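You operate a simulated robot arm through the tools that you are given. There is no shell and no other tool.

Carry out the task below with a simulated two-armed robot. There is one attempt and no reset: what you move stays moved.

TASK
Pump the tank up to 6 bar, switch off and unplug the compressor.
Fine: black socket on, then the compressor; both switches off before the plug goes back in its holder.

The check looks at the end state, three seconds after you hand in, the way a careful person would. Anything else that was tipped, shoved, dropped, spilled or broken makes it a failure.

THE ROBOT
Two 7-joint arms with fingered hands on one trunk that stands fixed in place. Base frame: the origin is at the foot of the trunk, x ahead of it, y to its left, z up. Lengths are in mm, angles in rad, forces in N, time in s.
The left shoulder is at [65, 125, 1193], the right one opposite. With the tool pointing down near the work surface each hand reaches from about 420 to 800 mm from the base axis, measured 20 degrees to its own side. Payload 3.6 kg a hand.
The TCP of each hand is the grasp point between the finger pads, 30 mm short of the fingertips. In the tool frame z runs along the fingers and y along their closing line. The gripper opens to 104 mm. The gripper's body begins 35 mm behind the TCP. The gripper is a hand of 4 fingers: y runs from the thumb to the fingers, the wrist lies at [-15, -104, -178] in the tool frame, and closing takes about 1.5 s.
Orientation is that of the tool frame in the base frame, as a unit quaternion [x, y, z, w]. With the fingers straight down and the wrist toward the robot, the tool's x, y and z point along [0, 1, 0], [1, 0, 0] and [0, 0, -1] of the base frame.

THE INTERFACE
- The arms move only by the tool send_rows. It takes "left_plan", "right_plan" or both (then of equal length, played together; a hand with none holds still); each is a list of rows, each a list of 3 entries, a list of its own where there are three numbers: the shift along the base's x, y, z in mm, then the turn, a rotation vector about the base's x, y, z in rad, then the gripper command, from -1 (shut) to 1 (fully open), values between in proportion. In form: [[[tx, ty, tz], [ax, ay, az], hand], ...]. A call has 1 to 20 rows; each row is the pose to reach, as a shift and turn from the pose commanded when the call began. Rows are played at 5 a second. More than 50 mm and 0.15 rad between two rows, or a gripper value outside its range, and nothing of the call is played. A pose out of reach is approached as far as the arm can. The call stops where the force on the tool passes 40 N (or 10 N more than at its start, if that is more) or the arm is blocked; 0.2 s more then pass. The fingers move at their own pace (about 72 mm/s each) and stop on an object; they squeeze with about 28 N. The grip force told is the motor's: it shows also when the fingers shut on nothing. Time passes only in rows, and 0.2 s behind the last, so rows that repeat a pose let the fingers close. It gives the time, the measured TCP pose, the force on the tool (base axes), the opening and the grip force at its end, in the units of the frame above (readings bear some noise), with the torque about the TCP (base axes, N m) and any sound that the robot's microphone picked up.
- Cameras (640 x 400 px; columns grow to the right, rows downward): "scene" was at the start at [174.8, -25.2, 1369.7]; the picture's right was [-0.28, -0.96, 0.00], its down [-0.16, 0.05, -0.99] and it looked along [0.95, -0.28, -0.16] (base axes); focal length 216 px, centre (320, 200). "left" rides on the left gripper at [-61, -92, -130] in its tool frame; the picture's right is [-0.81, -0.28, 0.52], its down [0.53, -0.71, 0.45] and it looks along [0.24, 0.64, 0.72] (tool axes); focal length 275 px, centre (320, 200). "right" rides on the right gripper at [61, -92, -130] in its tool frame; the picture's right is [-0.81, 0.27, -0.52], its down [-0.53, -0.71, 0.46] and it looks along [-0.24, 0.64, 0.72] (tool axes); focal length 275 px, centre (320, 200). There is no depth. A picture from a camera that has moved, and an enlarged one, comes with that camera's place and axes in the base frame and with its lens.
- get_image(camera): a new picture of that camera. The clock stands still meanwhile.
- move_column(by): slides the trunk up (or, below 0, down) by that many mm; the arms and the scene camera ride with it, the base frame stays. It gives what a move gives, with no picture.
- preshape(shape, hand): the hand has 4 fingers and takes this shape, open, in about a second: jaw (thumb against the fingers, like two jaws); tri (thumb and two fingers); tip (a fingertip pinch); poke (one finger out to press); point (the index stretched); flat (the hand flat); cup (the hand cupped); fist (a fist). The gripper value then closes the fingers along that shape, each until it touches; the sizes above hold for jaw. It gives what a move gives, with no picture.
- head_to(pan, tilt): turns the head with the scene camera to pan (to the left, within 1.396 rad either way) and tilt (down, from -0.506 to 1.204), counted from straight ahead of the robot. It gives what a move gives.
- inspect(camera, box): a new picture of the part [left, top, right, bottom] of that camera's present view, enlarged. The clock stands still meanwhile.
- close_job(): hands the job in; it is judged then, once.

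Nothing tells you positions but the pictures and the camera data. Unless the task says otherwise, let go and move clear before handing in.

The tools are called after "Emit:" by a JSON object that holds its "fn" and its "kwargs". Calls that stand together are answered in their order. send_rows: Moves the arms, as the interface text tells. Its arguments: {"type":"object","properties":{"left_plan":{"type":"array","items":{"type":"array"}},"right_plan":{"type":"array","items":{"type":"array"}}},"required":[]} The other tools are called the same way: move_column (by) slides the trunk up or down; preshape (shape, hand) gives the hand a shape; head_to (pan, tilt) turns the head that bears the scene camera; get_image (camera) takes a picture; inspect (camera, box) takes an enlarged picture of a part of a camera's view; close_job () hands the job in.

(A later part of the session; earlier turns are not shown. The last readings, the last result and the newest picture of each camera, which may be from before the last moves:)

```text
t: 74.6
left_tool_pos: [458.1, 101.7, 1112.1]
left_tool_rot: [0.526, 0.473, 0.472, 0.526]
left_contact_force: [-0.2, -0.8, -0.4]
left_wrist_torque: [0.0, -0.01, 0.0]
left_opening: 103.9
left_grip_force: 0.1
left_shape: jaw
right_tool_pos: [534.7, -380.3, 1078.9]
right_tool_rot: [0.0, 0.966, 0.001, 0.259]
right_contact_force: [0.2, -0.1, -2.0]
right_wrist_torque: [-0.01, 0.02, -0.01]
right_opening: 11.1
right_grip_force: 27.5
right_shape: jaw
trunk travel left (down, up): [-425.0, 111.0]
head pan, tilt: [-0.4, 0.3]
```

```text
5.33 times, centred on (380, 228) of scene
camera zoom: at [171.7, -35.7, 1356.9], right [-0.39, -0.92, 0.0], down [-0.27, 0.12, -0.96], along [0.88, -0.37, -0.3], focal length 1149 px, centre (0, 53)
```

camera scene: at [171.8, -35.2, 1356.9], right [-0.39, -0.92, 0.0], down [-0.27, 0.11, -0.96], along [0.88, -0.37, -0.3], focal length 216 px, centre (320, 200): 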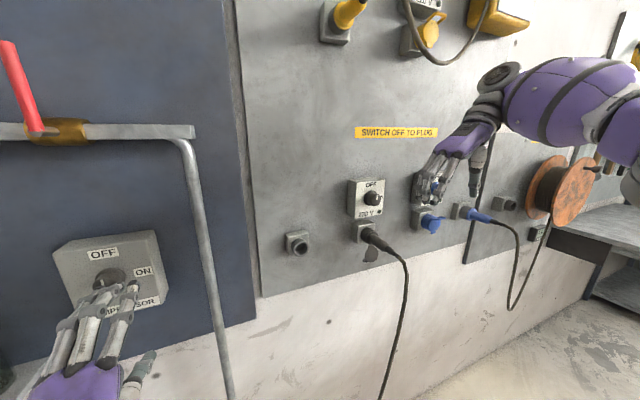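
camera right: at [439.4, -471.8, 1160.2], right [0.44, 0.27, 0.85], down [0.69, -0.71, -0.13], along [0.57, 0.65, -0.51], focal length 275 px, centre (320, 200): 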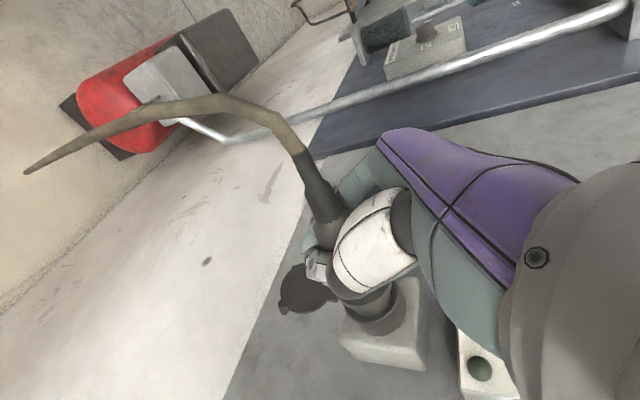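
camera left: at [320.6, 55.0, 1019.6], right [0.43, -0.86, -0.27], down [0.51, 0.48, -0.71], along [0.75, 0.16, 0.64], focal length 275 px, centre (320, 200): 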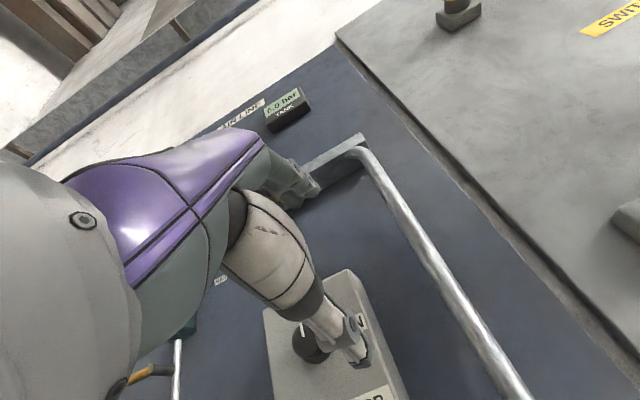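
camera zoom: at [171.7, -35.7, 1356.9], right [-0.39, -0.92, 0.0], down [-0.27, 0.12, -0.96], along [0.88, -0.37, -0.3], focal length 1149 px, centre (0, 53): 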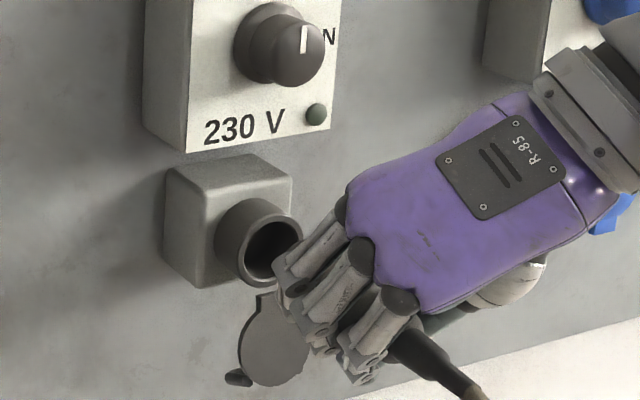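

The plug is out of the socket. I back off another 40 mm and check how it sits in the hand.

Emit:
{"fn": "send_rows", "kwargs": {"right_plan": [[[-10, 0, 0], [0, 0, 0], -1], [[-20, 0, 0], [0, 0, 0], -1], [[-30, 0, 0], [0, 0, 0], -1], [[-40, 0, 0], [0, 0, 0], -1]]}}

Emit:
{"fn": "inspect", "kwargs": {"camera": "right", "box": [180, 100, 500, 400]}}

Emit:
{"fn": "inspect", "kwargs": {"camera": "scene", "box": [320, 180, 460, 285]}}

```text
t: 75.6
left_tool_pos: [457.0, 100.3, 1111.4]
left_tool_rot: [0.526, 0.473, 0.472, 0.526]
left_contact_force: [-0.6, 0.6, 0.8]
left_wrist_torque: [0.01, 0.01, -0.01]
left_opening: 103.8
left_grip_force: 0.2
left_shape: jaw
right_tool_pos: [493.5, -379.5, 1079.4]
right_tool_rot: [0.0, 0.966, 0.001, 0.259]
right_contact_force: [-0.6, 0.0, -2.0]
right_wrist_torque: [0.01, 0.02, 0.0]
right_opening: 10.8
right_grip_force: 28.4
right_shape: jaw
trunk travel left (down, up): [-425.0, 111.0]
head pan, tilt: [-0.4, 0.3]
```

```text
1.33 times, centred on (340, 250) of right
camera zoom: at [374.7, -471.7, 1161.0], right [0.44, 0.27, 0.85], down [0.69, -0.71, -0.13], along [0.57, 0.64, -0.51], focal length 367 px, centre (293, 133)
```

zoom: 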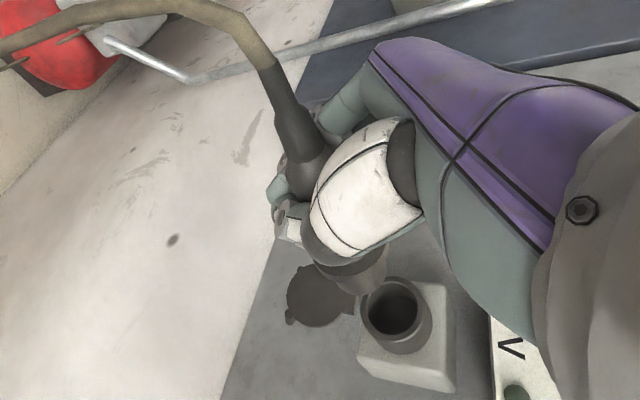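

```text
3.81 times, centred on (390, 232) of scene
camera zoom: at [171.6, -35.8, 1356.9], right [-0.39, -0.92, 0.0], down [-0.27, 0.12, -0.96], along [0.88, -0.37, -0.3], focal length 821 px, centre (53, 76)
```

zoom: 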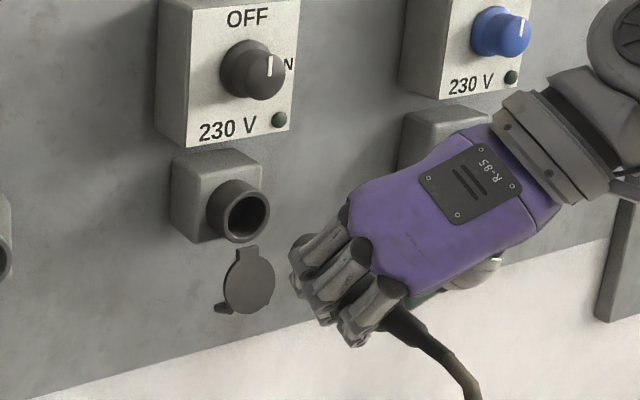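

The plug is free in the right hand. I check whether it stayed straight in the grip before aiming at the holder.

Emit:
{"fn": "inspect", "kwargs": {"camera": "scene", "box": [370, 225, 440, 275]}}

Emit:
{"fn": "inspect", "kwargs": {"camera": "right", "box": [270, 130, 410, 330]}}

```text
8.00 times, centred on (405, 250) of scene
camera zoom: at [171.6, -35.8, 1356.9], right [-0.39, -0.92, 0.0], down [-0.27, 0.12, -0.96], along [0.88, -0.37, -0.3], focal length 1724 px, centre (-360, -200)
```

zoom: 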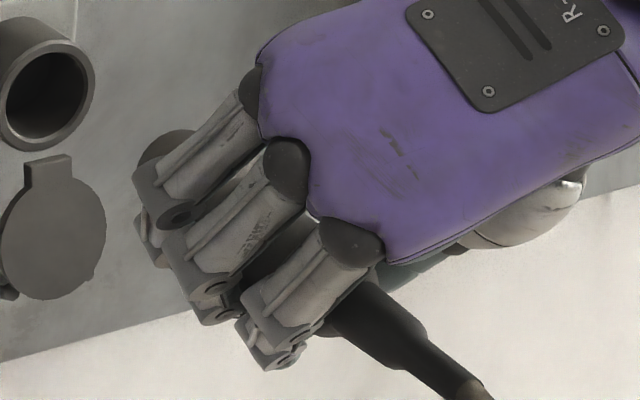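

```text
2.00 times, centred on (340, 230) of right
camera zoom: at [374.7, -471.7, 1161.0], right [0.44, 0.27, 0.85], down [0.69, -0.71, -0.13], along [0.57, 0.64, -0.51], focal length 551 px, centre (280, 140)
```

zoom: 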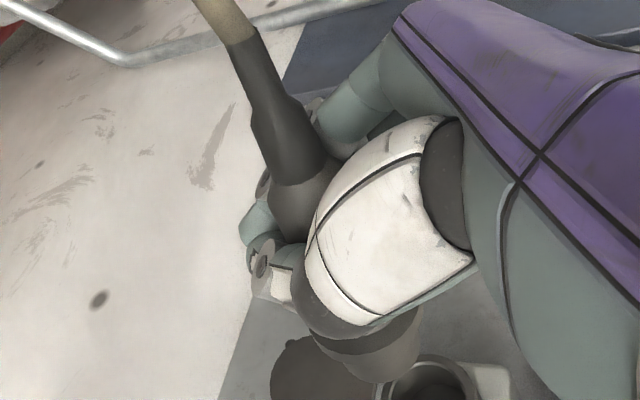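

The plug sits slightly crooked in the grip (nose a few degrees to the right and down). I carry it left in front of the holder, staying well clear of the wall, and bring the left hand's camera round to see it from the side.

Emit:
{"fn": "send_rows", "kwargs": {"right_plan": [[[-3, 28, 0], [0, 0, 0], -1], [[-6, 57, 0], [0, 0, 0], -1], [[-9, 86, 0], [0, 0, 0], -1], [[-12, 114, 0], [0, 0, 0], -1], [[-12, 143, 0], [0, 0, 0], -1], [[-12, 172, 0], [0, 0, 0], -1], [[-12, 200, 0], [0, 0, 0], -1]], "left_plan": [[[-5, -15, -4], [0, 0, -0.135], 1], [[-10, -31, -8], [0, 0, -0.27], 1], [[-15, -47, -12], [0, 0, -0.405], 1], [[-20, -63, -15], [0, 0, -0.54], 1], [[-25, -79, -18], [0, 0, -0.675], 1], [[-31, -95, -22], [0, 0, -0.81], 1], [[-37, -111, -26], [0, 0, -0.94], 1]]}}

Emit:
{"fn": "head_to", "kwargs": {"pan": -0.2, "tilt": 0.5}}

Emit:
{"fn": "get_image", "kwargs": {"camera": "left"}}

Emit:
{"fn": "get_image", "kwargs": {"camera": "right"}}

Emit:
{"fn": "get_image", "kwargs": {"camera": "scene"}}

```text
t: 77.2
left_tool_pos: [419.9, -9.8, 1083.1]
left_tool_rot: [0.684, 0.183, 0.181, 0.683]
left_contact_force: [-0.1, -0.2, -0.2]
left_wrist_torque: [0.02, -0.02, 0.02]
left_opening: 104.1
left_grip_force: 0.1
left_shape: jaw
right_tool_pos: [482.9, -179.6, 1077.8]
right_tool_rot: [0.0, 0.966, 0.0, 0.258]
right_contact_force: [0.5, 0.4, -0.9]
right_wrist_torque: [0.0, 0.07, 0.0]
right_opening: 11.0
right_grip_force: 28.0
right_shape: jaw
trunk travel left (down, up): [-425.0, 111.0]
head pan, tilt: [-0.4, 0.3]
```

```text
t: 78.0
left_tool_pos: [420.0, -10.4, 1083.2]
left_tool_rot: [0.683, 0.184, 0.183, 0.683]
left_contact_force: [-0.9, 0.5, 0.1]
left_wrist_torque: [-0.02, 0.01, 0.03]
left_opening: 104.0
left_grip_force: 0.0
left_shape: jaw
right_tool_pos: [483.5, -180.7, 1077.8]
right_tool_rot: [0.0, 0.966, 0.0, 0.258]
right_contact_force: [0.3, 0.7, -1.2]
right_wrist_torque: [-0.01, 0.06, -0.01]
right_opening: 11.0
right_grip_force: 28.9
right_shape: jaw
trunk travel left (down, up): [-425.0, 111.0]
head pan, tilt: [-0.201, 0.499]
```

```text
taken
camera left: at [300.8, 72.8, 992.1], right [-0.44, -0.85, -0.27], down [0.69, -0.13, -0.71], along [0.57, -0.51, 0.64], focal length 275 px, centre (320, 200)
```

left: 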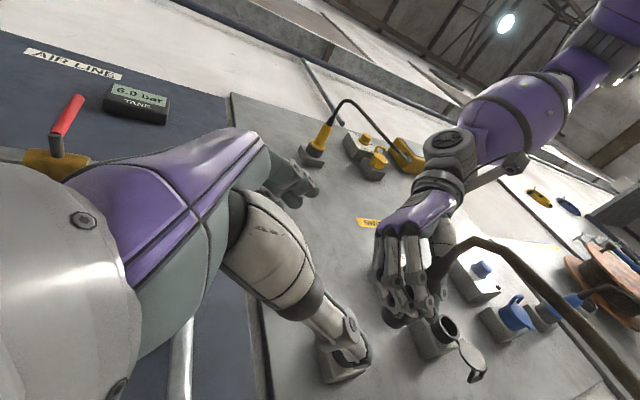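

```text
taken
camera right: at [363.8, -271.6, 1159.8], right [0.44, 0.27, 0.85], down [0.69, -0.71, -0.13], along [0.57, 0.64, -0.51], focal length 275 px, centre (320, 200)
```

right: 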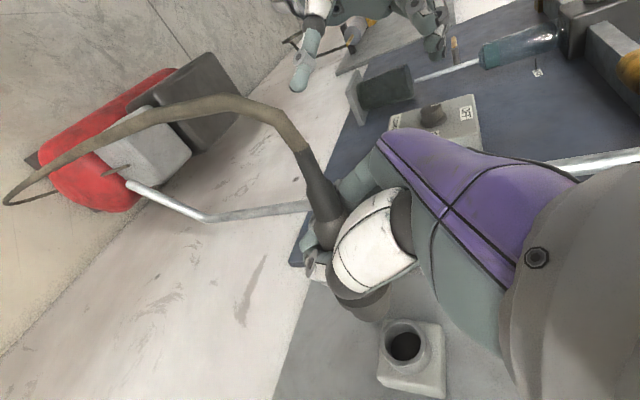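

```text
taken
camera scene: at [174.9, -17.5, 1338.6], right [-0.2, -0.98, 0.0], down [-0.47, 0.1, -0.88], along [0.86, -0.18, -0.48], focal length 216 px, centre (320, 200)
```

scene: 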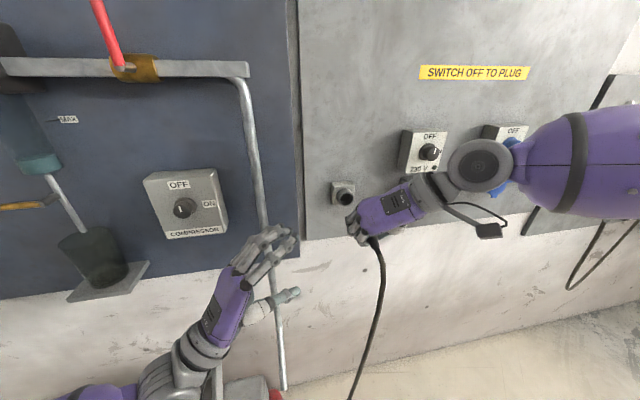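

The plug is in front of the holder. I zoom in on it from the left, right and scene cameras to measure its line.

Emit:
{"fn": "inspect", "kwargs": {"camera": "left", "box": [340, 210, 500, 390]}}

Emit:
{"fn": "inspect", "kwargs": {"camera": "right", "box": [270, 130, 450, 390]}}

Emit:
{"fn": "inspect", "kwargs": {"camera": "scene", "box": [310, 165, 430, 255]}}

```text
2.22 times, centred on (420, 300) of left
camera zoom: at [300.8, 72.8, 992.1], right [-0.44, -0.85, -0.27], down [0.69, -0.13, -0.71], along [0.57, -0.51, 0.64], focal length 612 px, centre (98, -22)
```

zoom: 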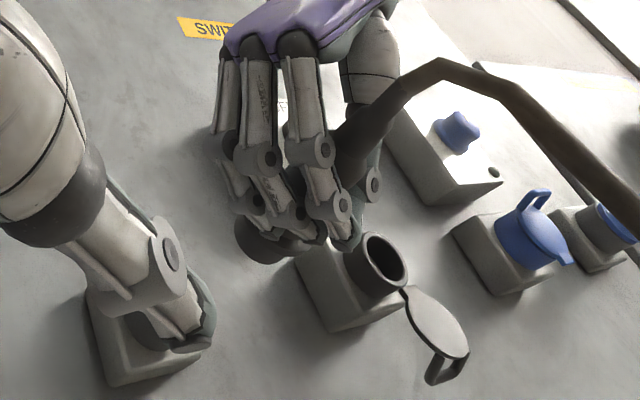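

```text
1.54 times, centred on (360, 260) of right
camera zoom: at [363.8, -271.6, 1159.8], right [0.44, 0.27, 0.85], down [0.69, -0.71, -0.13], along [0.57, 0.64, -0.51], focal length 424 px, centre (258, 108)
```

zoom: 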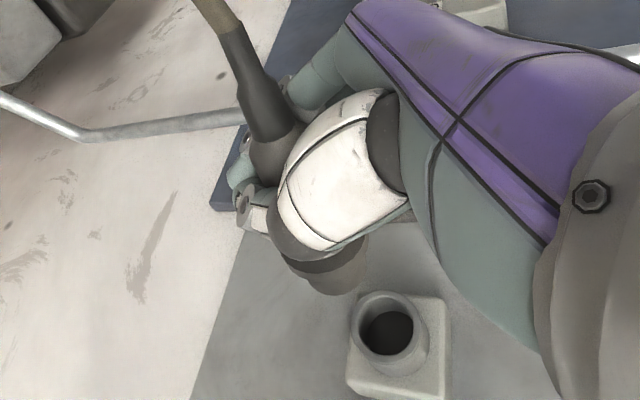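

```text
4.44 times, centred on (370, 210) of scene
camera zoom: at [174.9, -17.5, 1338.6], right [-0.2, -0.98, 0.0], down [-0.47, 0.1, -0.88], along [0.86, -0.18, -0.48], focal length 958 px, centre (98, 156)
```

zoom: 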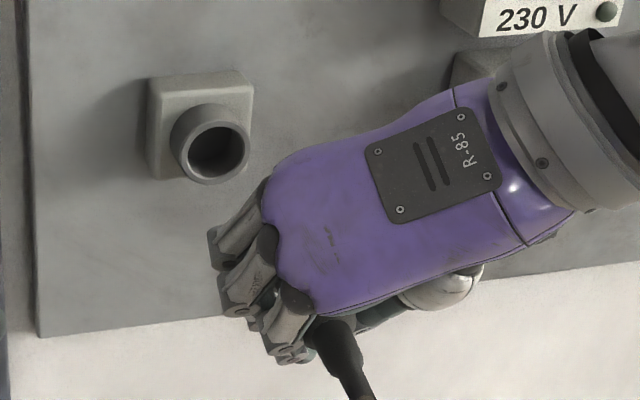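

From the three views the plug's nose points about 6° right and 5° down relative to the holder's axis. I turn the hand to correct that, then measure again.

Emit:
{"fn": "send_rows", "kwargs": {"right_plan": [[[0, 0, 0], [0, -0.045, 0.055], -1], [[0, 0, 0], [0, -0.085, 0.11], -1], [[0, 0, 0], [0, -0.085, 0.11], -1]]}}

Emit:
{"fn": "inspect", "kwargs": {"camera": "left", "box": [370, 230, 470, 340]}}

Emit:
{"fn": "inspect", "kwargs": {"camera": "right", "box": [270, 130, 450, 390]}}

Emit:
{"fn": "inspect", "kwargs": {"camera": "scene", "box": [320, 180, 400, 270]}}

```text
t: 78.8
left_tool_pos: [420.4, -9.4, 1083.0]
left_tool_rot: [0.683, 0.183, 0.181, 0.683]
left_contact_force: [0.8, 0.4, 0.7]
left_wrist_torque: [0.0, 0.0, -0.03]
left_opening: 103.8
left_grip_force: 0.0
left_shape: jaw
right_tool_pos: [483.1, -180.7, 1078.7]
right_tool_rot: [-0.053, 0.953, 0.014, 0.299]
right_contact_force: [-0.6, -0.2, -1.4]
right_wrist_torque: [-0.04, 0.03, -0.02]
right_opening: 10.9
right_grip_force: 27.5
right_shape: jaw
trunk travel left (down, up): [-425.0, 111.0]
head pan, tilt: [-0.201, 0.499]
```

```text
3.64 times, centred on (420, 285) of left
camera zoom: at [300.9, 72.7, 992.1], right [-0.44, -0.85, -0.27], down [0.69, -0.13, -0.71], along [0.57, -0.51, 0.64], focal length 1001 px, centre (-44, -109)
```

zoom: 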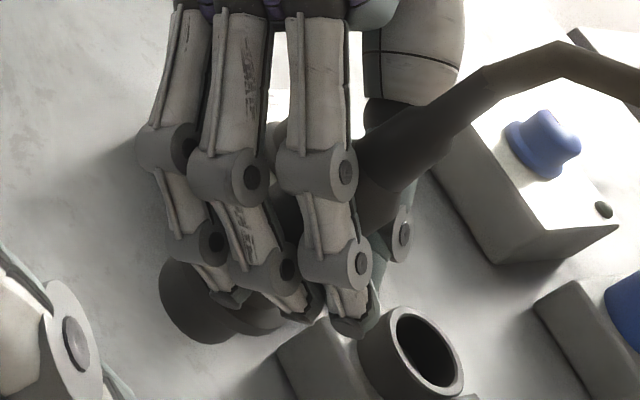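

```text
1.54 times, centred on (360, 260) of right
camera zoom: at [368.2, -284.8, 1150.5], right [0.34, 0.32, 0.89], down [0.77, -0.63, -0.07], along [0.54, 0.71, -0.46], focal length 424 px, centre (258, 108)
```

zoom: 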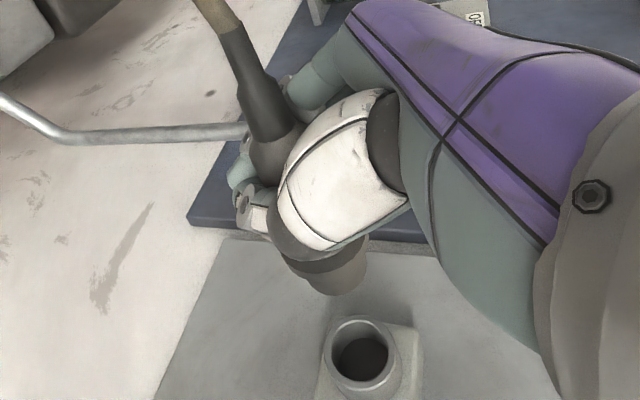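

```text
4.44 times, centred on (360, 225) of scene
camera zoom: at [174.9, -17.4, 1338.5], right [-0.2, -0.98, 0.0], down [-0.47, 0.1, -0.88], along [0.86, -0.17, -0.48], focal length 958 px, centre (142, 89)
```

zoom: 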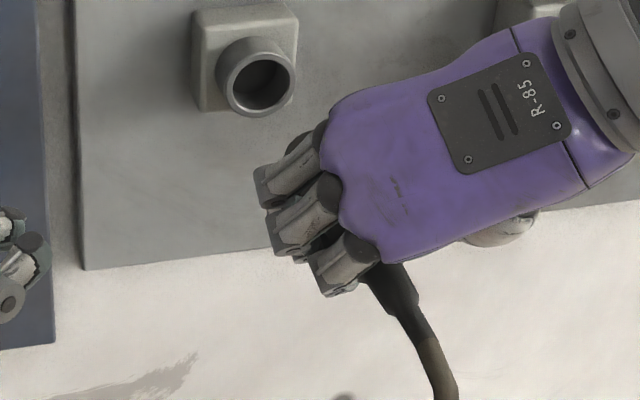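

The pitch is now slightly over- and the yaw under-corrected; the holder's axis is at (y -180, z 1079.5). I fine-tune angle and position and measure again.

Emit:
{"fn": "send_rows", "kwargs": {"right_plan": [[[0, -1.7, -1.7], [0, 0.022, 0.025], -1], [[0, -3.4, -3.5], [0, 0.045, 0.05], -1], [[0, -3.4, -3.5], [0, 0.045, 0.05], -1]]}}

Emit:
{"fn": "inspect", "kwargs": {"camera": "left", "box": [370, 230, 470, 340]}}

Emit:
{"fn": "inspect", "kwargs": {"camera": "right", "box": [270, 130, 450, 390]}}

Emit:
{"fn": "inspect", "kwargs": {"camera": "scene", "box": [320, 180, 400, 270]}}

```text
t: 79.5
left_tool_pos: [420.2, -11.1, 1083.4]
left_tool_rot: [0.683, 0.182, 0.181, 0.683]
left_contact_force: [-0.5, 0.1, -0.2]
left_wrist_torque: [-0.02, 0.02, 0.01]
left_opening: 103.9
left_grip_force: 0.1
left_shape: jaw
right_tool_pos: [482.9, -184.3, 1074.7]
right_tool_rot: [-0.076, 0.957, 0.023, 0.278]
right_contact_force: [0.2, 0.6, -1.5]
right_wrist_torque: [0.0, 0.01, -0.02]
right_opening: 11.1
right_grip_force: 28.7
right_shape: jaw
trunk travel left (down, up): [-425.0, 111.0]
head pan, tilt: [-0.201, 0.499]
```

```text
3.64 times, centred on (420, 285) of left
camera zoom: at [300.8, 72.8, 992.0], right [-0.44, -0.85, -0.27], down [0.69, -0.13, -0.71], along [0.57, -0.51, 0.64], focal length 1001 px, centre (-44, -109)
```

zoom: 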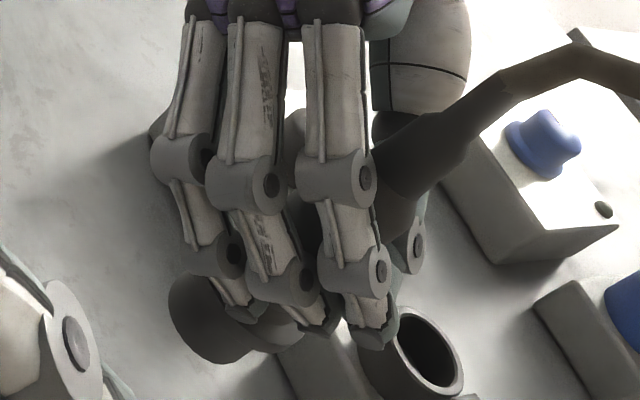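

```text
1.54 times, centred on (360, 260) of right
camera zoom: at [377.0, -294.0, 1151.9], right [0.36, 0.33, 0.87], down [0.8, -0.59, -0.1], along [0.48, 0.73, -0.48], focal length 424 px, centre (258, 108)
```

zoom: 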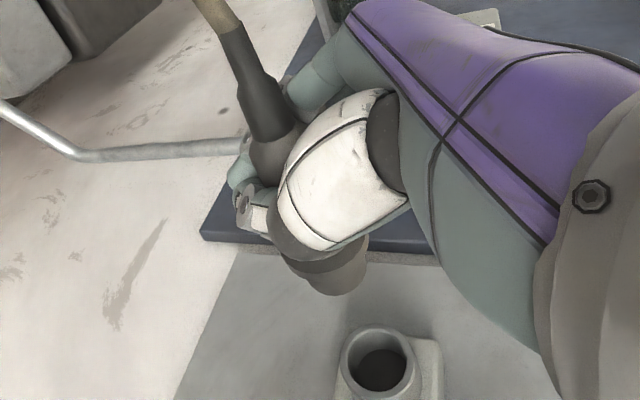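

```text
4.44 times, centred on (360, 225) of scene
camera zoom: at [174.9, -17.4, 1338.5], right [-0.2, -0.98, 0.0], down [-0.47, 0.1, -0.88], along [0.86, -0.17, -0.48], focal length 958 px, centre (142, 89)
```

zoom: 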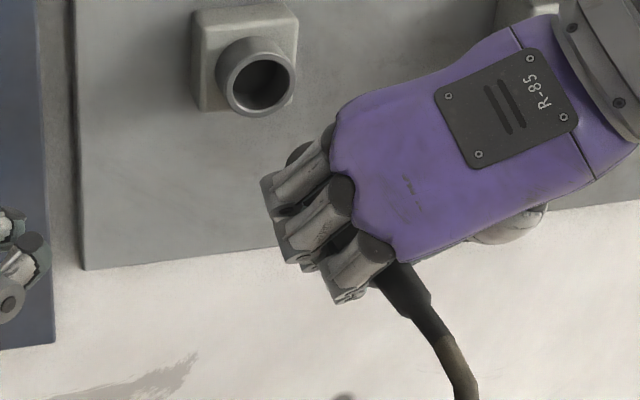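

The plug's axis now runs straight at the holder (nose at y -180.6, z 1080.5; rear matches within 1–2 mm). I bring it forward 60 mm and look before inserting.

Emit:
{"fn": "send_rows", "kwargs": {"right_plan": [[[15, 0.7, -1], [0, 0, 0], -1], [[30, 0.7, -1], [0, 0, 0], -1], [[45, 0.7, -1], [0, 0, 0], -1], [[60, 0.7, -1], [0, 0, 0], -1]]}}

Emit:
{"fn": "inspect", "kwargs": {"camera": "right", "box": [270, 130, 450, 390]}}

Emit:
{"fn": "inspect", "kwargs": {"camera": "scene", "box": [310, 160, 410, 260]}}

Emit:
{"fn": "inspect", "kwargs": {"camera": "left", "box": [330, 230, 470, 390]}}

```text
t: 80.5
left_tool_pos: [420.2, -10.8, 1083.1]
left_tool_rot: [0.683, 0.183, 0.182, 0.683]
left_contact_force: [0.2, 0.3, 0.3]
left_wrist_torque: [-0.01, -0.03, -0.02]
left_opening: 104.0
left_grip_force: 0.1
left_shape: jaw
right_tool_pos: [541.5, -182.9, 1073.1]
right_tool_rot: [-0.076, 0.958, 0.024, 0.276]
right_contact_force: [-0.1, -0.9, -1.9]
right_wrist_torque: [-0.02, 0.0, 0.03]
right_opening: 10.8
right_grip_force: 28.0
right_shape: jaw
trunk travel left (down, up): [-425.0, 111.0]
head pan, tilt: [-0.201, 0.499]
```

```text
1.54 times, centred on (360, 260) of right
camera zoom: at [436.4, -293.0, 1150.6], right [0.36, 0.33, 0.87], down [0.8, -0.59, -0.1], along [0.48, 0.73, -0.48], focal length 424 px, centre (258, 108)
```

zoom: 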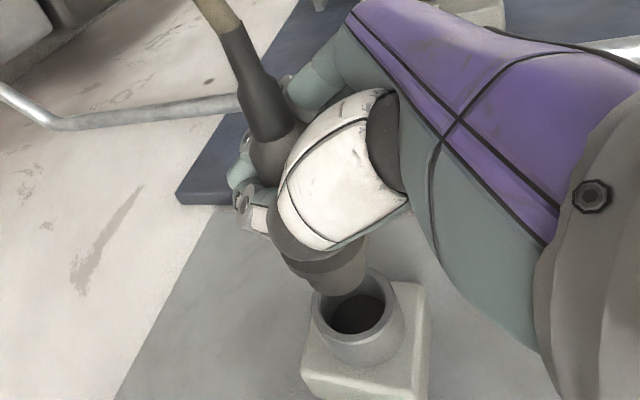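

```text
4.00 times, centred on (360, 210) of scene
camera zoom: at [175.2, -17.4, 1338.5], right [-0.2, -0.98, 0.0], down [-0.47, 0.1, -0.88], along [0.86, -0.17, -0.48], focal length 862 px, centre (160, 160)
```

zoom: 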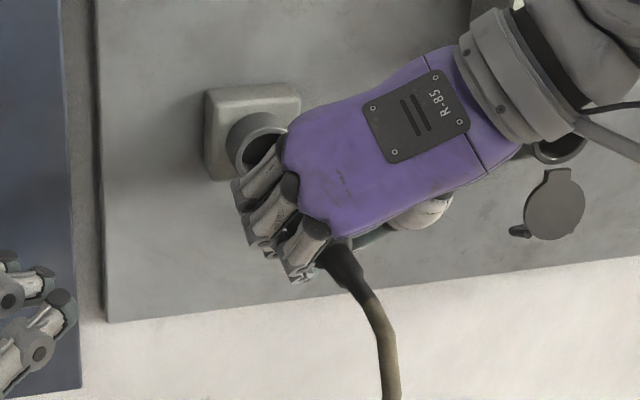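

```text
2.50 times, centred on (400, 310) of left
camera zoom: at [301.1, 72.8, 991.9], right [-0.44, -0.85, -0.27], down [0.69, -0.13, -0.71], along [0.57, -0.51, 0.64], focal length 688 px, centre (120, -75)
```

zoom: 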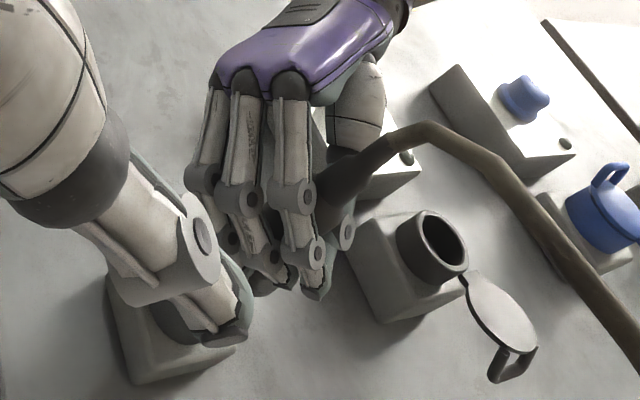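

Nose and ring line up; about 25–30 mm remain to the rim. I advance 22 mm and look again.

Emit:
{"fn": "send_rows", "kwargs": {"right_plan": [[[8, 0, 0], [0, 0, 0], -1], [[16, 0, 0], [0, 0, 0], -1], [[22, 0, 0], [0, 0, 0], -1]]}}

Emit:
{"fn": "inspect", "kwargs": {"camera": "right", "box": [270, 200, 410, 370]}}

Emit:
{"fn": "inspect", "kwargs": {"camera": "scene", "box": [330, 170, 390, 240]}}

```text
t: 81.3
left_tool_pos: [420.0, -10.2, 1084.1]
left_tool_rot: [0.683, 0.183, 0.181, 0.683]
left_contact_force: [-0.6, 0.3, 0.5]
left_wrist_torque: [0.01, 0.01, 0.02]
left_opening: 104.1
left_grip_force: 0.1
left_shape: jaw
right_tool_pos: [564.6, -183.1, 1072.9]
right_tool_rot: [-0.076, 0.957, 0.024, 0.278]
right_contact_force: [0.5, -0.7, -1.2]
right_wrist_torque: [-0.05, 0.04, 0.01]
right_opening: 10.9
right_grip_force: 27.6
right_shape: jaw
trunk travel left (down, up): [-425.0, 111.0]
head pan, tilt: [-0.201, 0.499]
```

```text
2.35 times, centred on (340, 285) of right
camera zoom: at [458.4, -292.5, 1150.4], right [0.36, 0.34, 0.87], down [0.8, -0.59, -0.1], along [0.48, 0.73, -0.48], focal length 648 px, centre (273, 0)
```

zoom: 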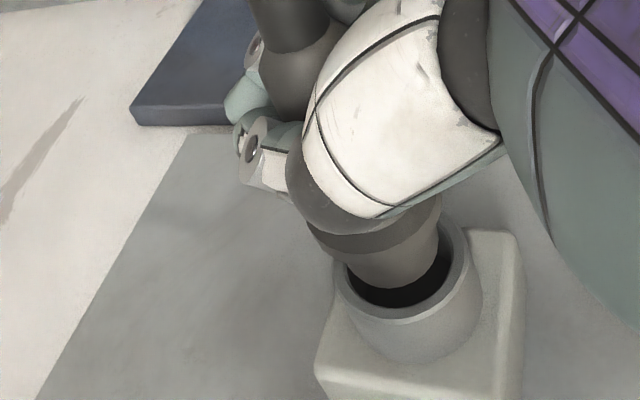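

```text
5.71 times, centred on (360, 205) of scene
camera zoom: at [175.2, -17.4, 1338.5], right [-0.2, -0.98, 0.0], down [-0.47, 0.1, -0.88], along [0.86, -0.18, -0.48], focal length 1231 px, centre (91, 171)
```

zoom: 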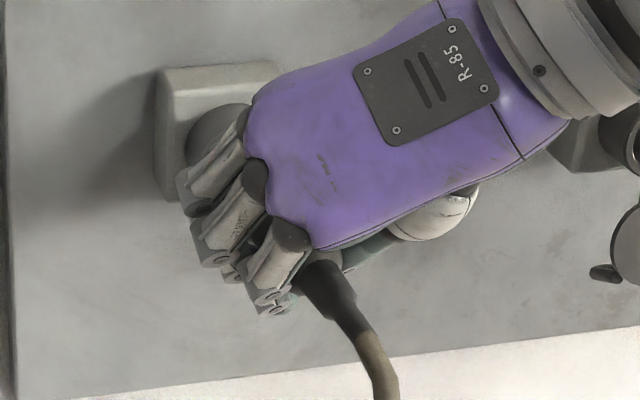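

The nose is at the mouth of the holder, with a few mm of clearance all round. I push in slowly, watching the force.

Emit:
{"fn": "send_rows", "kwargs": {"right_plan": [[[4, 0.5, 0.5], [0, 0, 0], -1], [[8, 0.5, 1], [0, 0, 0], -1], [[12, 0.5, 1], [0, 0, 0], -1]]}}

Emit:
{"fn": "inspect", "kwargs": {"camera": "right", "box": [270, 200, 410, 370]}}

```text
t: 82.2
left_tool_pos: [419.5, -10.2, 1083.8]
left_tool_rot: [0.683, 0.182, 0.182, 0.683]
left_contact_force: [-0.4, -0.3, 0.1]
left_wrist_torque: [0.0, 0.0, 0.01]
left_opening: 104.1
left_grip_force: 0.0
left_shape: jaw
right_tool_pos: [576.9, -180.7, 1074.6]
right_tool_rot: [-0.077, 0.957, 0.023, 0.277]
right_contact_force: [0.0, 1.0, -1.6]
right_wrist_torque: [0.02, 0.07, -0.02]
right_opening: 11.3
right_grip_force: 28.1
right_shape: jaw
trunk travel left (down, up): [-425.0, 111.0]
head pan, tilt: [-0.201, 0.499]
```

```text
2.35 times, centred on (340, 285) of right
camera zoom: at [470.5, -292.2, 1151.5], right [0.36, 0.34, 0.87], down [0.8, -0.59, -0.1], along [0.48, 0.73, -0.48], focal length 648 px, centre (273, 0)
```

zoom: 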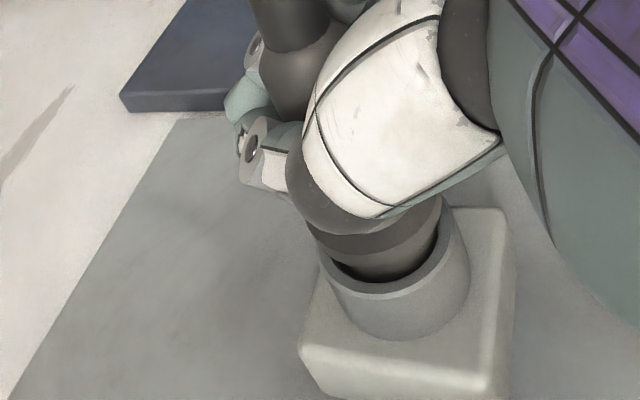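

It enters without resistance. I push on in small steps.

Emit:
{"fn": "send_rows", "kwargs": {"right_plan": [[[4, 0, 0], [0, 0, 0], -1], [[8, 0, 0], [0, 0, 0], -1], [[12, 0, 0], [0, 0, 0], -1]]}}

Emit:
{"fn": "inspect", "kwargs": {"camera": "right", "box": [270, 200, 410, 370]}}

Emit:
{"fn": "inspect", "kwargs": {"camera": "scene", "box": [330, 170, 390, 240]}}

```text
t: 83.0
left_tool_pos: [418.9, -10.8, 1084.1]
left_tool_rot: [0.683, 0.184, 0.184, 0.683]
left_contact_force: [0.7, 0.5, 0.1]
left_wrist_torque: [0.01, -0.02, 0.01]
left_opening: 104.0
left_grip_force: 0.0
left_shape: jaw
right_tool_pos: [586.9, -182.8, 1074.6]
right_tool_rot: [-0.077, 0.958, 0.023, 0.276]
right_contact_force: [-7.1, 1.3, -2.4]
right_wrist_torque: [0.0, 0.0, 0.07]
right_opening: 11.1
right_grip_force: 28.3
right_shape: jaw
trunk travel left (down, up): [-425.0, 111.0]
head pan, tilt: [-0.201, 0.499]
```

```text
2.35 times, centred on (340, 285) of right
camera zoom: at [481.3, -292.8, 1151.9], right [0.36, 0.34, 0.87], down [0.8, -0.59, -0.1], along [0.48, 0.73, -0.48], focal length 648 px, centre (273, 0)
```

zoom: 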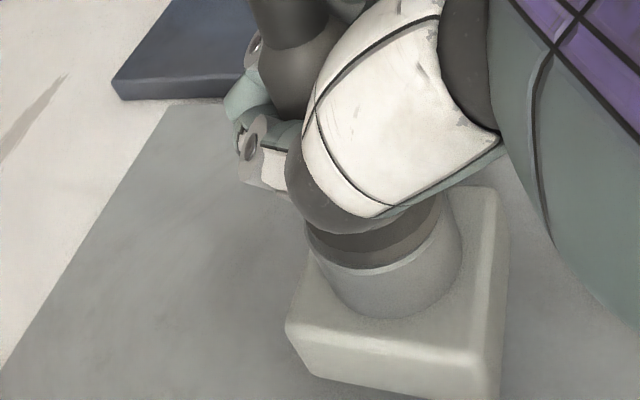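

```text
5.71 times, centred on (360, 205) of scene
camera zoom: at [173.8, -17.4, 1338.6], right [-0.2, -0.98, 0.0], down [-0.47, 0.1, -0.88], along [0.86, -0.18, -0.48], focal length 1231 px, centre (91, 171)
```

zoom: 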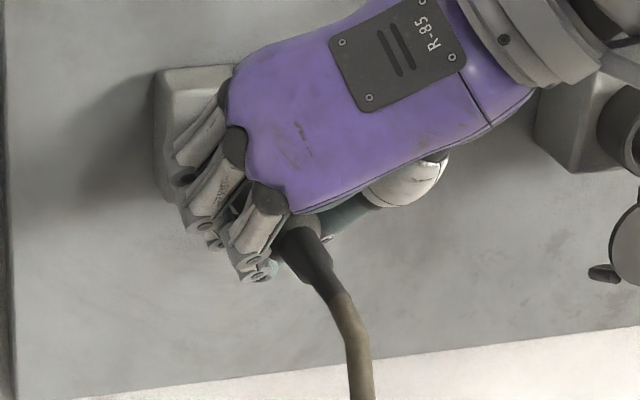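

Light resistance (7 N) now; the plug's collar is at the rim. I press a little further to seat it.

Emit:
{"fn": "send_rows", "kwargs": {"right_plan": [[[3, 0, 0], [0, 0, 0], -1], [[6, 0, 0], [0, 0, 0], -1], [[6, 0, 0], [0, 0, 0], -1]]}}

Emit:
{"fn": "inspect", "kwargs": {"camera": "right", "box": [270, 200, 410, 370]}}

```text
t: 83.8
left_tool_pos: [416.6, -10.1, 1084.7]
left_tool_rot: [0.683, 0.182, 0.183, 0.683]
left_contact_force: [-0.1, 0.3, 0.7]
left_wrist_torque: [0.0, -0.01, 0.0]
left_opening: 103.8
left_grip_force: 0.0
left_shape: jaw
right_tool_pos: [590.2, -182.6, 1074.3]
right_tool_rot: [-0.079, 0.958, 0.022, 0.275]
right_contact_force: [-24.4, 0.5, -5.3]
right_wrist_torque: [-0.02, 0.06, 0.23]
right_opening: 10.6
right_grip_force: 27.7
right_shape: jaw
trunk travel left (down, up): [-425.0, 111.0]
head pan, tilt: [-0.201, 0.499]
```

```text
2.35 times, centred on (340, 285) of right
camera zoom: at [484.9, -292.4, 1151.6], right [0.36, 0.34, 0.87], down [0.8, -0.59, -0.1], along [0.48, 0.73, -0.48], focal length 648 px, centre (273, 0)
```

zoom: 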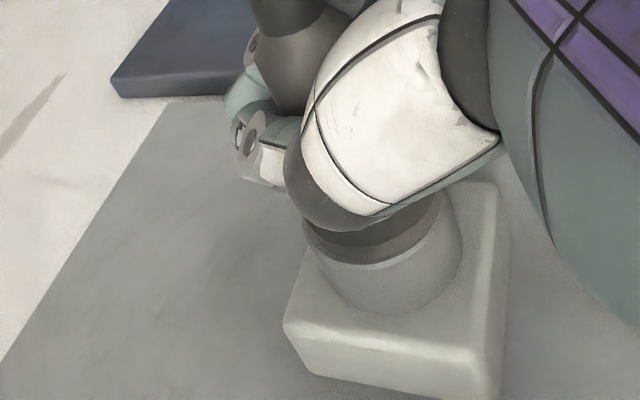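

It has come to a firm stop (24 N). I give one slightly firmer push to be sure that it is seated, then relax the push.

Emit:
{"fn": "send_rows", "kwargs": {"right_plan": [[[2, 0, 0], [0, 0, 0], -1], [[3, 0, 0], [0, 0, 0], -1], [[3, 0, 0], [0, 0, 0], -1]]}}

Emit:
{"fn": "send_rows", "kwargs": {"right_plan": [[[-4, 0, 0], [0, 0, 0], -1], [[-7, 0, 0], [0, 0, 0], -1], [[-7, 0, 0], [0, 0, 0], -1]]}}

Emit:
{"fn": "inspect", "kwargs": {"camera": "right", "box": [270, 200, 410, 370]}}

```text
t: 84.5
left_tool_pos: [416.1, -9.9, 1086.0]
left_tool_rot: [0.683, 0.181, 0.182, 0.683]
left_contact_force: [-0.7, -0.7, 0.4]
left_wrist_torque: [0.02, 0.02, -0.02]
left_opening: 103.7
left_grip_force: 0.1
left_shape: jaw
right_tool_pos: [591.3, -182.2, 1074.8]
right_tool_rot: [-0.08, 0.958, 0.023, 0.274]
right_contact_force: [-35.0, -1.2, -11.8]
right_wrist_torque: [-0.06, 0.14, 0.34]
right_opening: 10.8
right_grip_force: 27.4
right_shape: jaw
trunk travel left (down, up): [-425.0, 111.0]
head pan, tilt: [-0.201, 0.499]
```

```text
t: 85.3
left_tool_pos: [418.8, -9.8, 1084.3]
left_tool_rot: [0.683, 0.182, 0.182, 0.683]
left_contact_force: [0.1, 0.4, 0.4]
left_wrist_torque: [-0.01, -0.05, 0.04]
left_opening: 104.0
left_grip_force: 0.0
left_shape: jaw
right_tool_pos: [589.9, -181.6, 1076.1]
right_tool_rot: [-0.077, 0.957, 0.023, 0.278]
right_contact_force: [-11.4, -0.2, -11.7]
right_wrist_torque: [-0.11, 0.11, 0.11]
right_opening: 10.6
right_grip_force: 27.6
right_shape: jaw
trunk travel left (down, up): [-425.0, 111.0]
head pan, tilt: [-0.201, 0.499]
```

```text
2.35 times, centred on (340, 285) of right
camera zoom: at [484.2, -292.4, 1152.6], right [0.36, 0.34, 0.87], down [0.8, -0.59, -0.1], along [0.48, 0.73, -0.48], focal length 648 px, centre (273, 0)
```

zoom: 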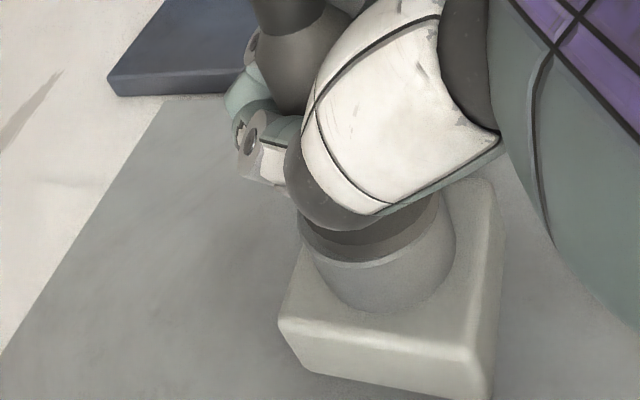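

Pushed to 35 N without further travel: it is seated. I take the residual load off, then open the fingers.

Emit:
{"fn": "send_rows", "kwargs": {"right_plan": [[[-1, 0, -1], [0, 0, 0], -1], [[-2, 0, -1.5], [0, 0, 0], -1], [[-2, 0, -1.5], [0, 0, 0], -1]]}}

Emit:
{"fn": "get_image", "kwargs": {"camera": "left"}}

```text
t: 86.2
left_tool_pos: [419.5, -9.8, 1083.1]
left_tool_rot: [0.683, 0.184, 0.182, 0.683]
left_contact_force: [0.2, -0.6, -0.2]
left_wrist_torque: [0.01, -0.01, 0.01]
left_opening: 104.1
left_grip_force: 0.1
left_shape: jaw
right_tool_pos: [589.9, -182.4, 1074.8]
right_tool_rot: [-0.075, 0.957, 0.024, 0.278]
right_contact_force: [0.1, -0.4, -2.2]
right_wrist_torque: [0.03, 0.02, 0.03]
right_opening: 10.5
right_grip_force: 27.7
right_shape: jaw
trunk travel left (down, up): [-425.0, 111.0]
head pan, tilt: [-0.201, 0.499]
```

```text
taken
camera left: at [300.9, 72.7, 992.1], right [-0.44, -0.85, -0.27], down [0.69, -0.13, -0.71], along [0.57, -0.51, 0.64], focal length 275 px, centre (320, 200)
```

left: 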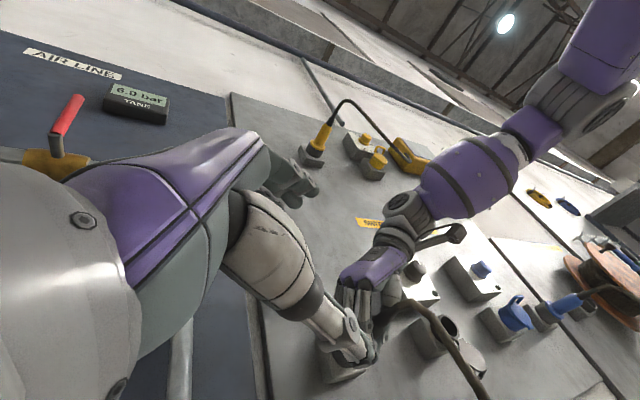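

The load is off. I open the fingers slowly and watch that the plug stays in its holder.

Emit:
{"fn": "send_rows", "kwargs": {"right_plan": [[[0, 0, 0], [0, 0, 0], -0.8], [[0, 0, 0], [0, 0, 0], -0.6], [[0, 0, 0], [0, 0, 0], -0.4], [[0, 0, 0], [0, 0, 0], -0.2], [[0, 0, 0], [0, 0, 0], 0.0], [[0, 0, 0], [0, 0, 0], 0.2]]}}

Emit:
{"fn": "inspect", "kwargs": {"camera": "right", "box": [250, 130, 450, 370]}}

Emit:
{"fn": "inspect", "kwargs": {"camera": "scene", "box": [310, 160, 410, 260]}}

```text
t: 87.5
left_tool_pos: [420.5, -9.9, 1083.9]
left_tool_rot: [0.683, 0.183, 0.182, 0.683]
left_contact_force: [-0.1, -0.4, -1.0]
left_wrist_torque: [-0.03, -0.01, 0.02]
left_opening: 103.7
left_grip_force: 0.0
left_shape: jaw
right_tool_pos: [588.4, -181.6, 1073.5]
right_tool_rot: [-0.077, 0.958, 0.023, 0.277]
right_contact_force: [-0.3, -0.2, -0.3]
right_wrist_torque: [-0.02, 0.04, 0.01]
right_opening: 61.9
right_grip_force: 0.1
right_shape: jaw
trunk travel left (down, up): [-425.0, 111.0]
head pan, tilt: [-0.201, 0.499]
```

```text
1.67 times, centred on (350, 250) of right
camera zoom: at [482.3, -292.1, 1150.5], right [0.36, 0.34, 0.87], down [0.8, -0.59, -0.1], along [0.48, 0.73, -0.48], focal length 459 px, centre (270, 117)
```

zoom: 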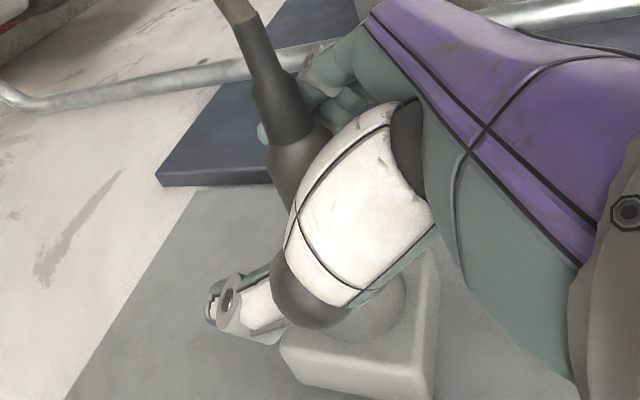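

```text
4.00 times, centred on (360, 210) of scene
camera zoom: at [174.8, -17.4, 1338.5], right [-0.2, -0.98, 0.0], down [-0.47, 0.1, -0.88], along [0.86, -0.17, -0.48], focal length 862 px, centre (160, 160)
```

zoom: 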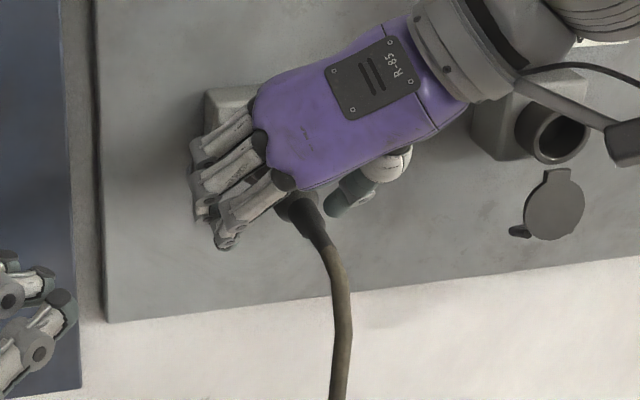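

The plug stays put. I open fully and withdraw the right hand along its own axis, up and back.

Emit:
{"fn": "send_rows", "kwargs": {"right_plan": [[[0, 0, 0], [0, 0, 0], 0.7], [[0, 0, 0], [0, 0, 0], 1], [[0, 0, 0], [0, 0, 0], 1], [[-8, -1.2, 13], [0, 0, 0], 1], [[-18, -3, 29], [0, 0, 0], 1], [[-29, -4.5, 46], [0, 0, 0], 1], [[-40, -6, 63], [0, 0, 0], 1], [[-53, -8, 85], [0, 0, 0], 1], [[-70, -10, 112], [0, 0, 0], 1]]}}

Emit:
{"fn": "get_image", "kwargs": {"camera": "right"}}

Emit:
{"fn": "inspect", "kwargs": {"camera": "scene", "box": [310, 150, 430, 260]}}

```text
t: 89.5
left_tool_pos: [418.7, -9.7, 1084.1]
left_tool_rot: [0.683, 0.182, 0.182, 0.683]
left_contact_force: [-0.4, 0.3, 0.0]
left_wrist_torque: [-0.02, -0.01, 0.01]
left_opening: 104.4
left_grip_force: 0.1
left_shape: jaw
right_tool_pos: [519.1, -192.9, 1187.0]
right_tool_rot: [-0.076, 0.958, 0.023, 0.277]
right_contact_force: [-0.2, -0.5, 0.0]
right_wrist_torque: [0.03, 0.0, -0.02]
right_opening: 103.7
right_grip_force: 0.0
right_shape: jaw
trunk travel left (down, up): [-425.0, 111.0]
head pan, tilt: [-0.201, 0.499]
```

```text
taken
camera right: at [412.4, -302.5, 1264.4], right [0.36, 0.34, 0.87], down [0.8, -0.59, -0.1], along [0.48, 0.73, -0.48], focal length 275 px, centre (320, 200)
```

right: 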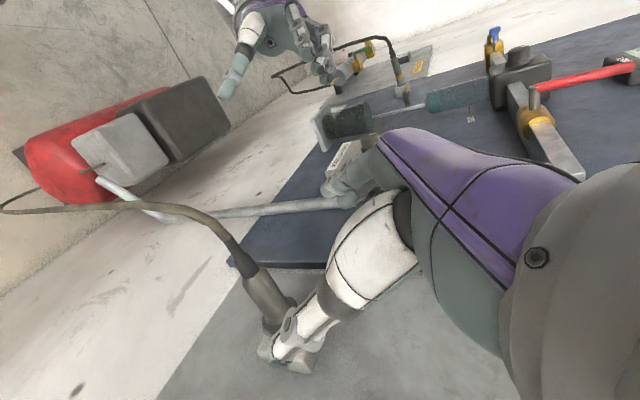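

```text
3.64 times, centred on (370, 205) of scene
camera zoom: at [174.2, -17.3, 1338.6], right [-0.2, -0.98, 0.0], down [-0.47, 0.1, -0.88], along [0.86, -0.18, -0.48], focal length 784 px, centre (138, 182)
```

zoom: 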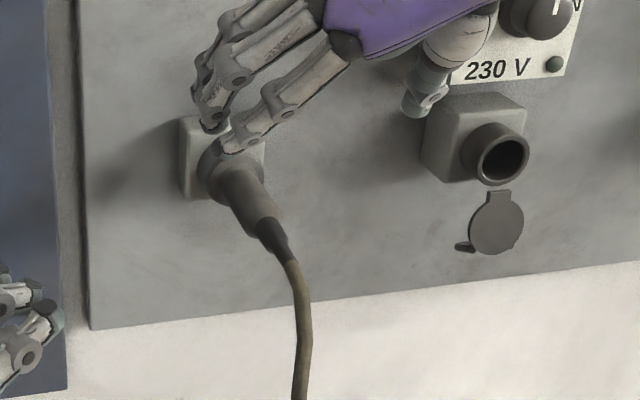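

The plug sits in the holder. I move the right hand further back and take a full look at everything.

Emit:
{"fn": "send_rows", "kwargs": {"right_plan": [[[-30, -5, 15], [0, 0, 0], 1], [[-60, -20, 30], [0, 0, 0], 1], [[-85, -50, 45], [0, 0, 0], 1], [[-95, -85, 60], [0, 0, 0], 1], [[-100, -120, 75], [0, 0, 0], 1], [[-100, -155, 85], [0, 0, 0], 1]], "left_plan": [[[-5, 20, 0], [0, 0, 0.1], 1], [[-5, 40, 5], [0, 0, 0.2], 1], [[-5, 60, 10], [0, 0, 0.3], 1], [[0, 80, 15], [0, 0, 0.4], 1], [[0, 100, 20], [0, 0, 0.5], 1], [[0, 115, 25], [0, 0, 0.6], 1]]}}

Emit:
{"fn": "get_image", "kwargs": {"camera": "scene"}}

Emit:
{"fn": "inspect", "kwargs": {"camera": "scene", "box": [310, 110, 470, 260]}}

Emit:
{"fn": "get_image", "kwargs": {"camera": "right"}}

```text
t: 91.0
left_tool_pos: [420.9, 105.8, 1110.0]
left_tool_rot: [0.599, 0.376, 0.376, 0.599]
left_contact_force: [0.1, -0.1, -0.2]
left_wrist_torque: [0.02, 0.03, 0.0]
left_opening: 103.9
left_grip_force: 0.0
left_shape: jaw
right_tool_pos: [422.0, -347.4, 1269.3]
right_tool_rot: [-0.077, 0.957, 0.023, 0.277]
right_contact_force: [0.6, 0.3, 0.2]
right_wrist_torque: [-0.02, 0.02, -0.03]
right_opening: 103.8
right_grip_force: 0.0
right_shape: jaw
trunk travel left (down, up): [-425.0, 111.0]
head pan, tilt: [-0.201, 0.499]
```

```text
taken
camera scene: at [174.8, -17.8, 1338.5], right [-0.2, -0.98, 0.0], down [-0.47, 0.1, -0.88], along [0.86, -0.17, -0.48], focal length 216 px, centre (320, 200)
```

scene: 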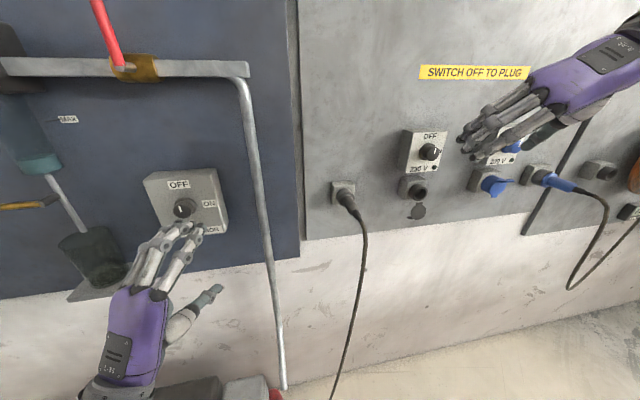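

```text
2.67 times, centred on (390, 185) of scene
camera zoom: at [174.8, -17.8, 1338.5], right [-0.2, -0.98, 0.0], down [-0.47, 0.1, -0.88], along [0.86, -0.17, -0.48], focal length 575 px, centre (133, 240)
```

zoom: 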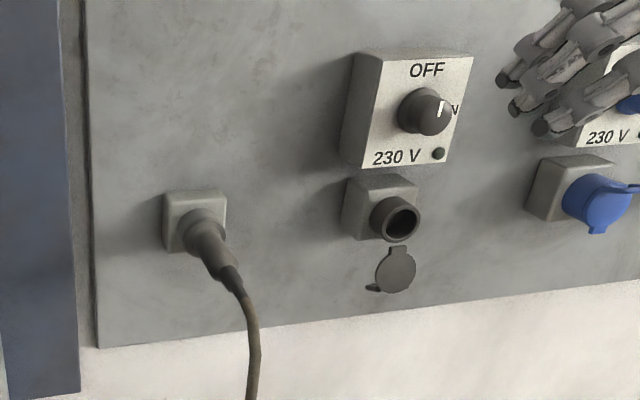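

```text
taken
camera right: at [315.5, -458.3, 1346.2], right [0.36, 0.34, 0.87], down [0.8, -0.59, -0.1], along [0.48, 0.73, -0.48], focal length 275 px, centre (320, 200)
```

right: 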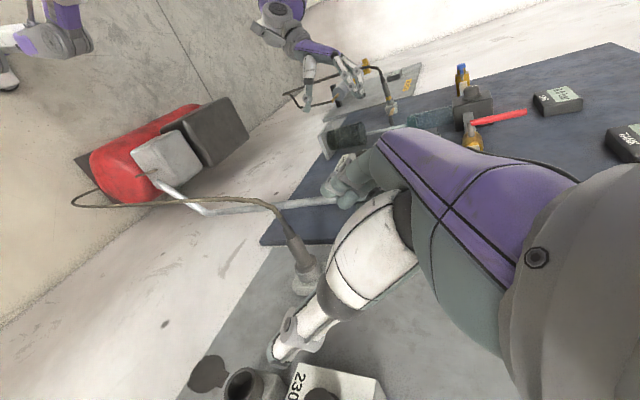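

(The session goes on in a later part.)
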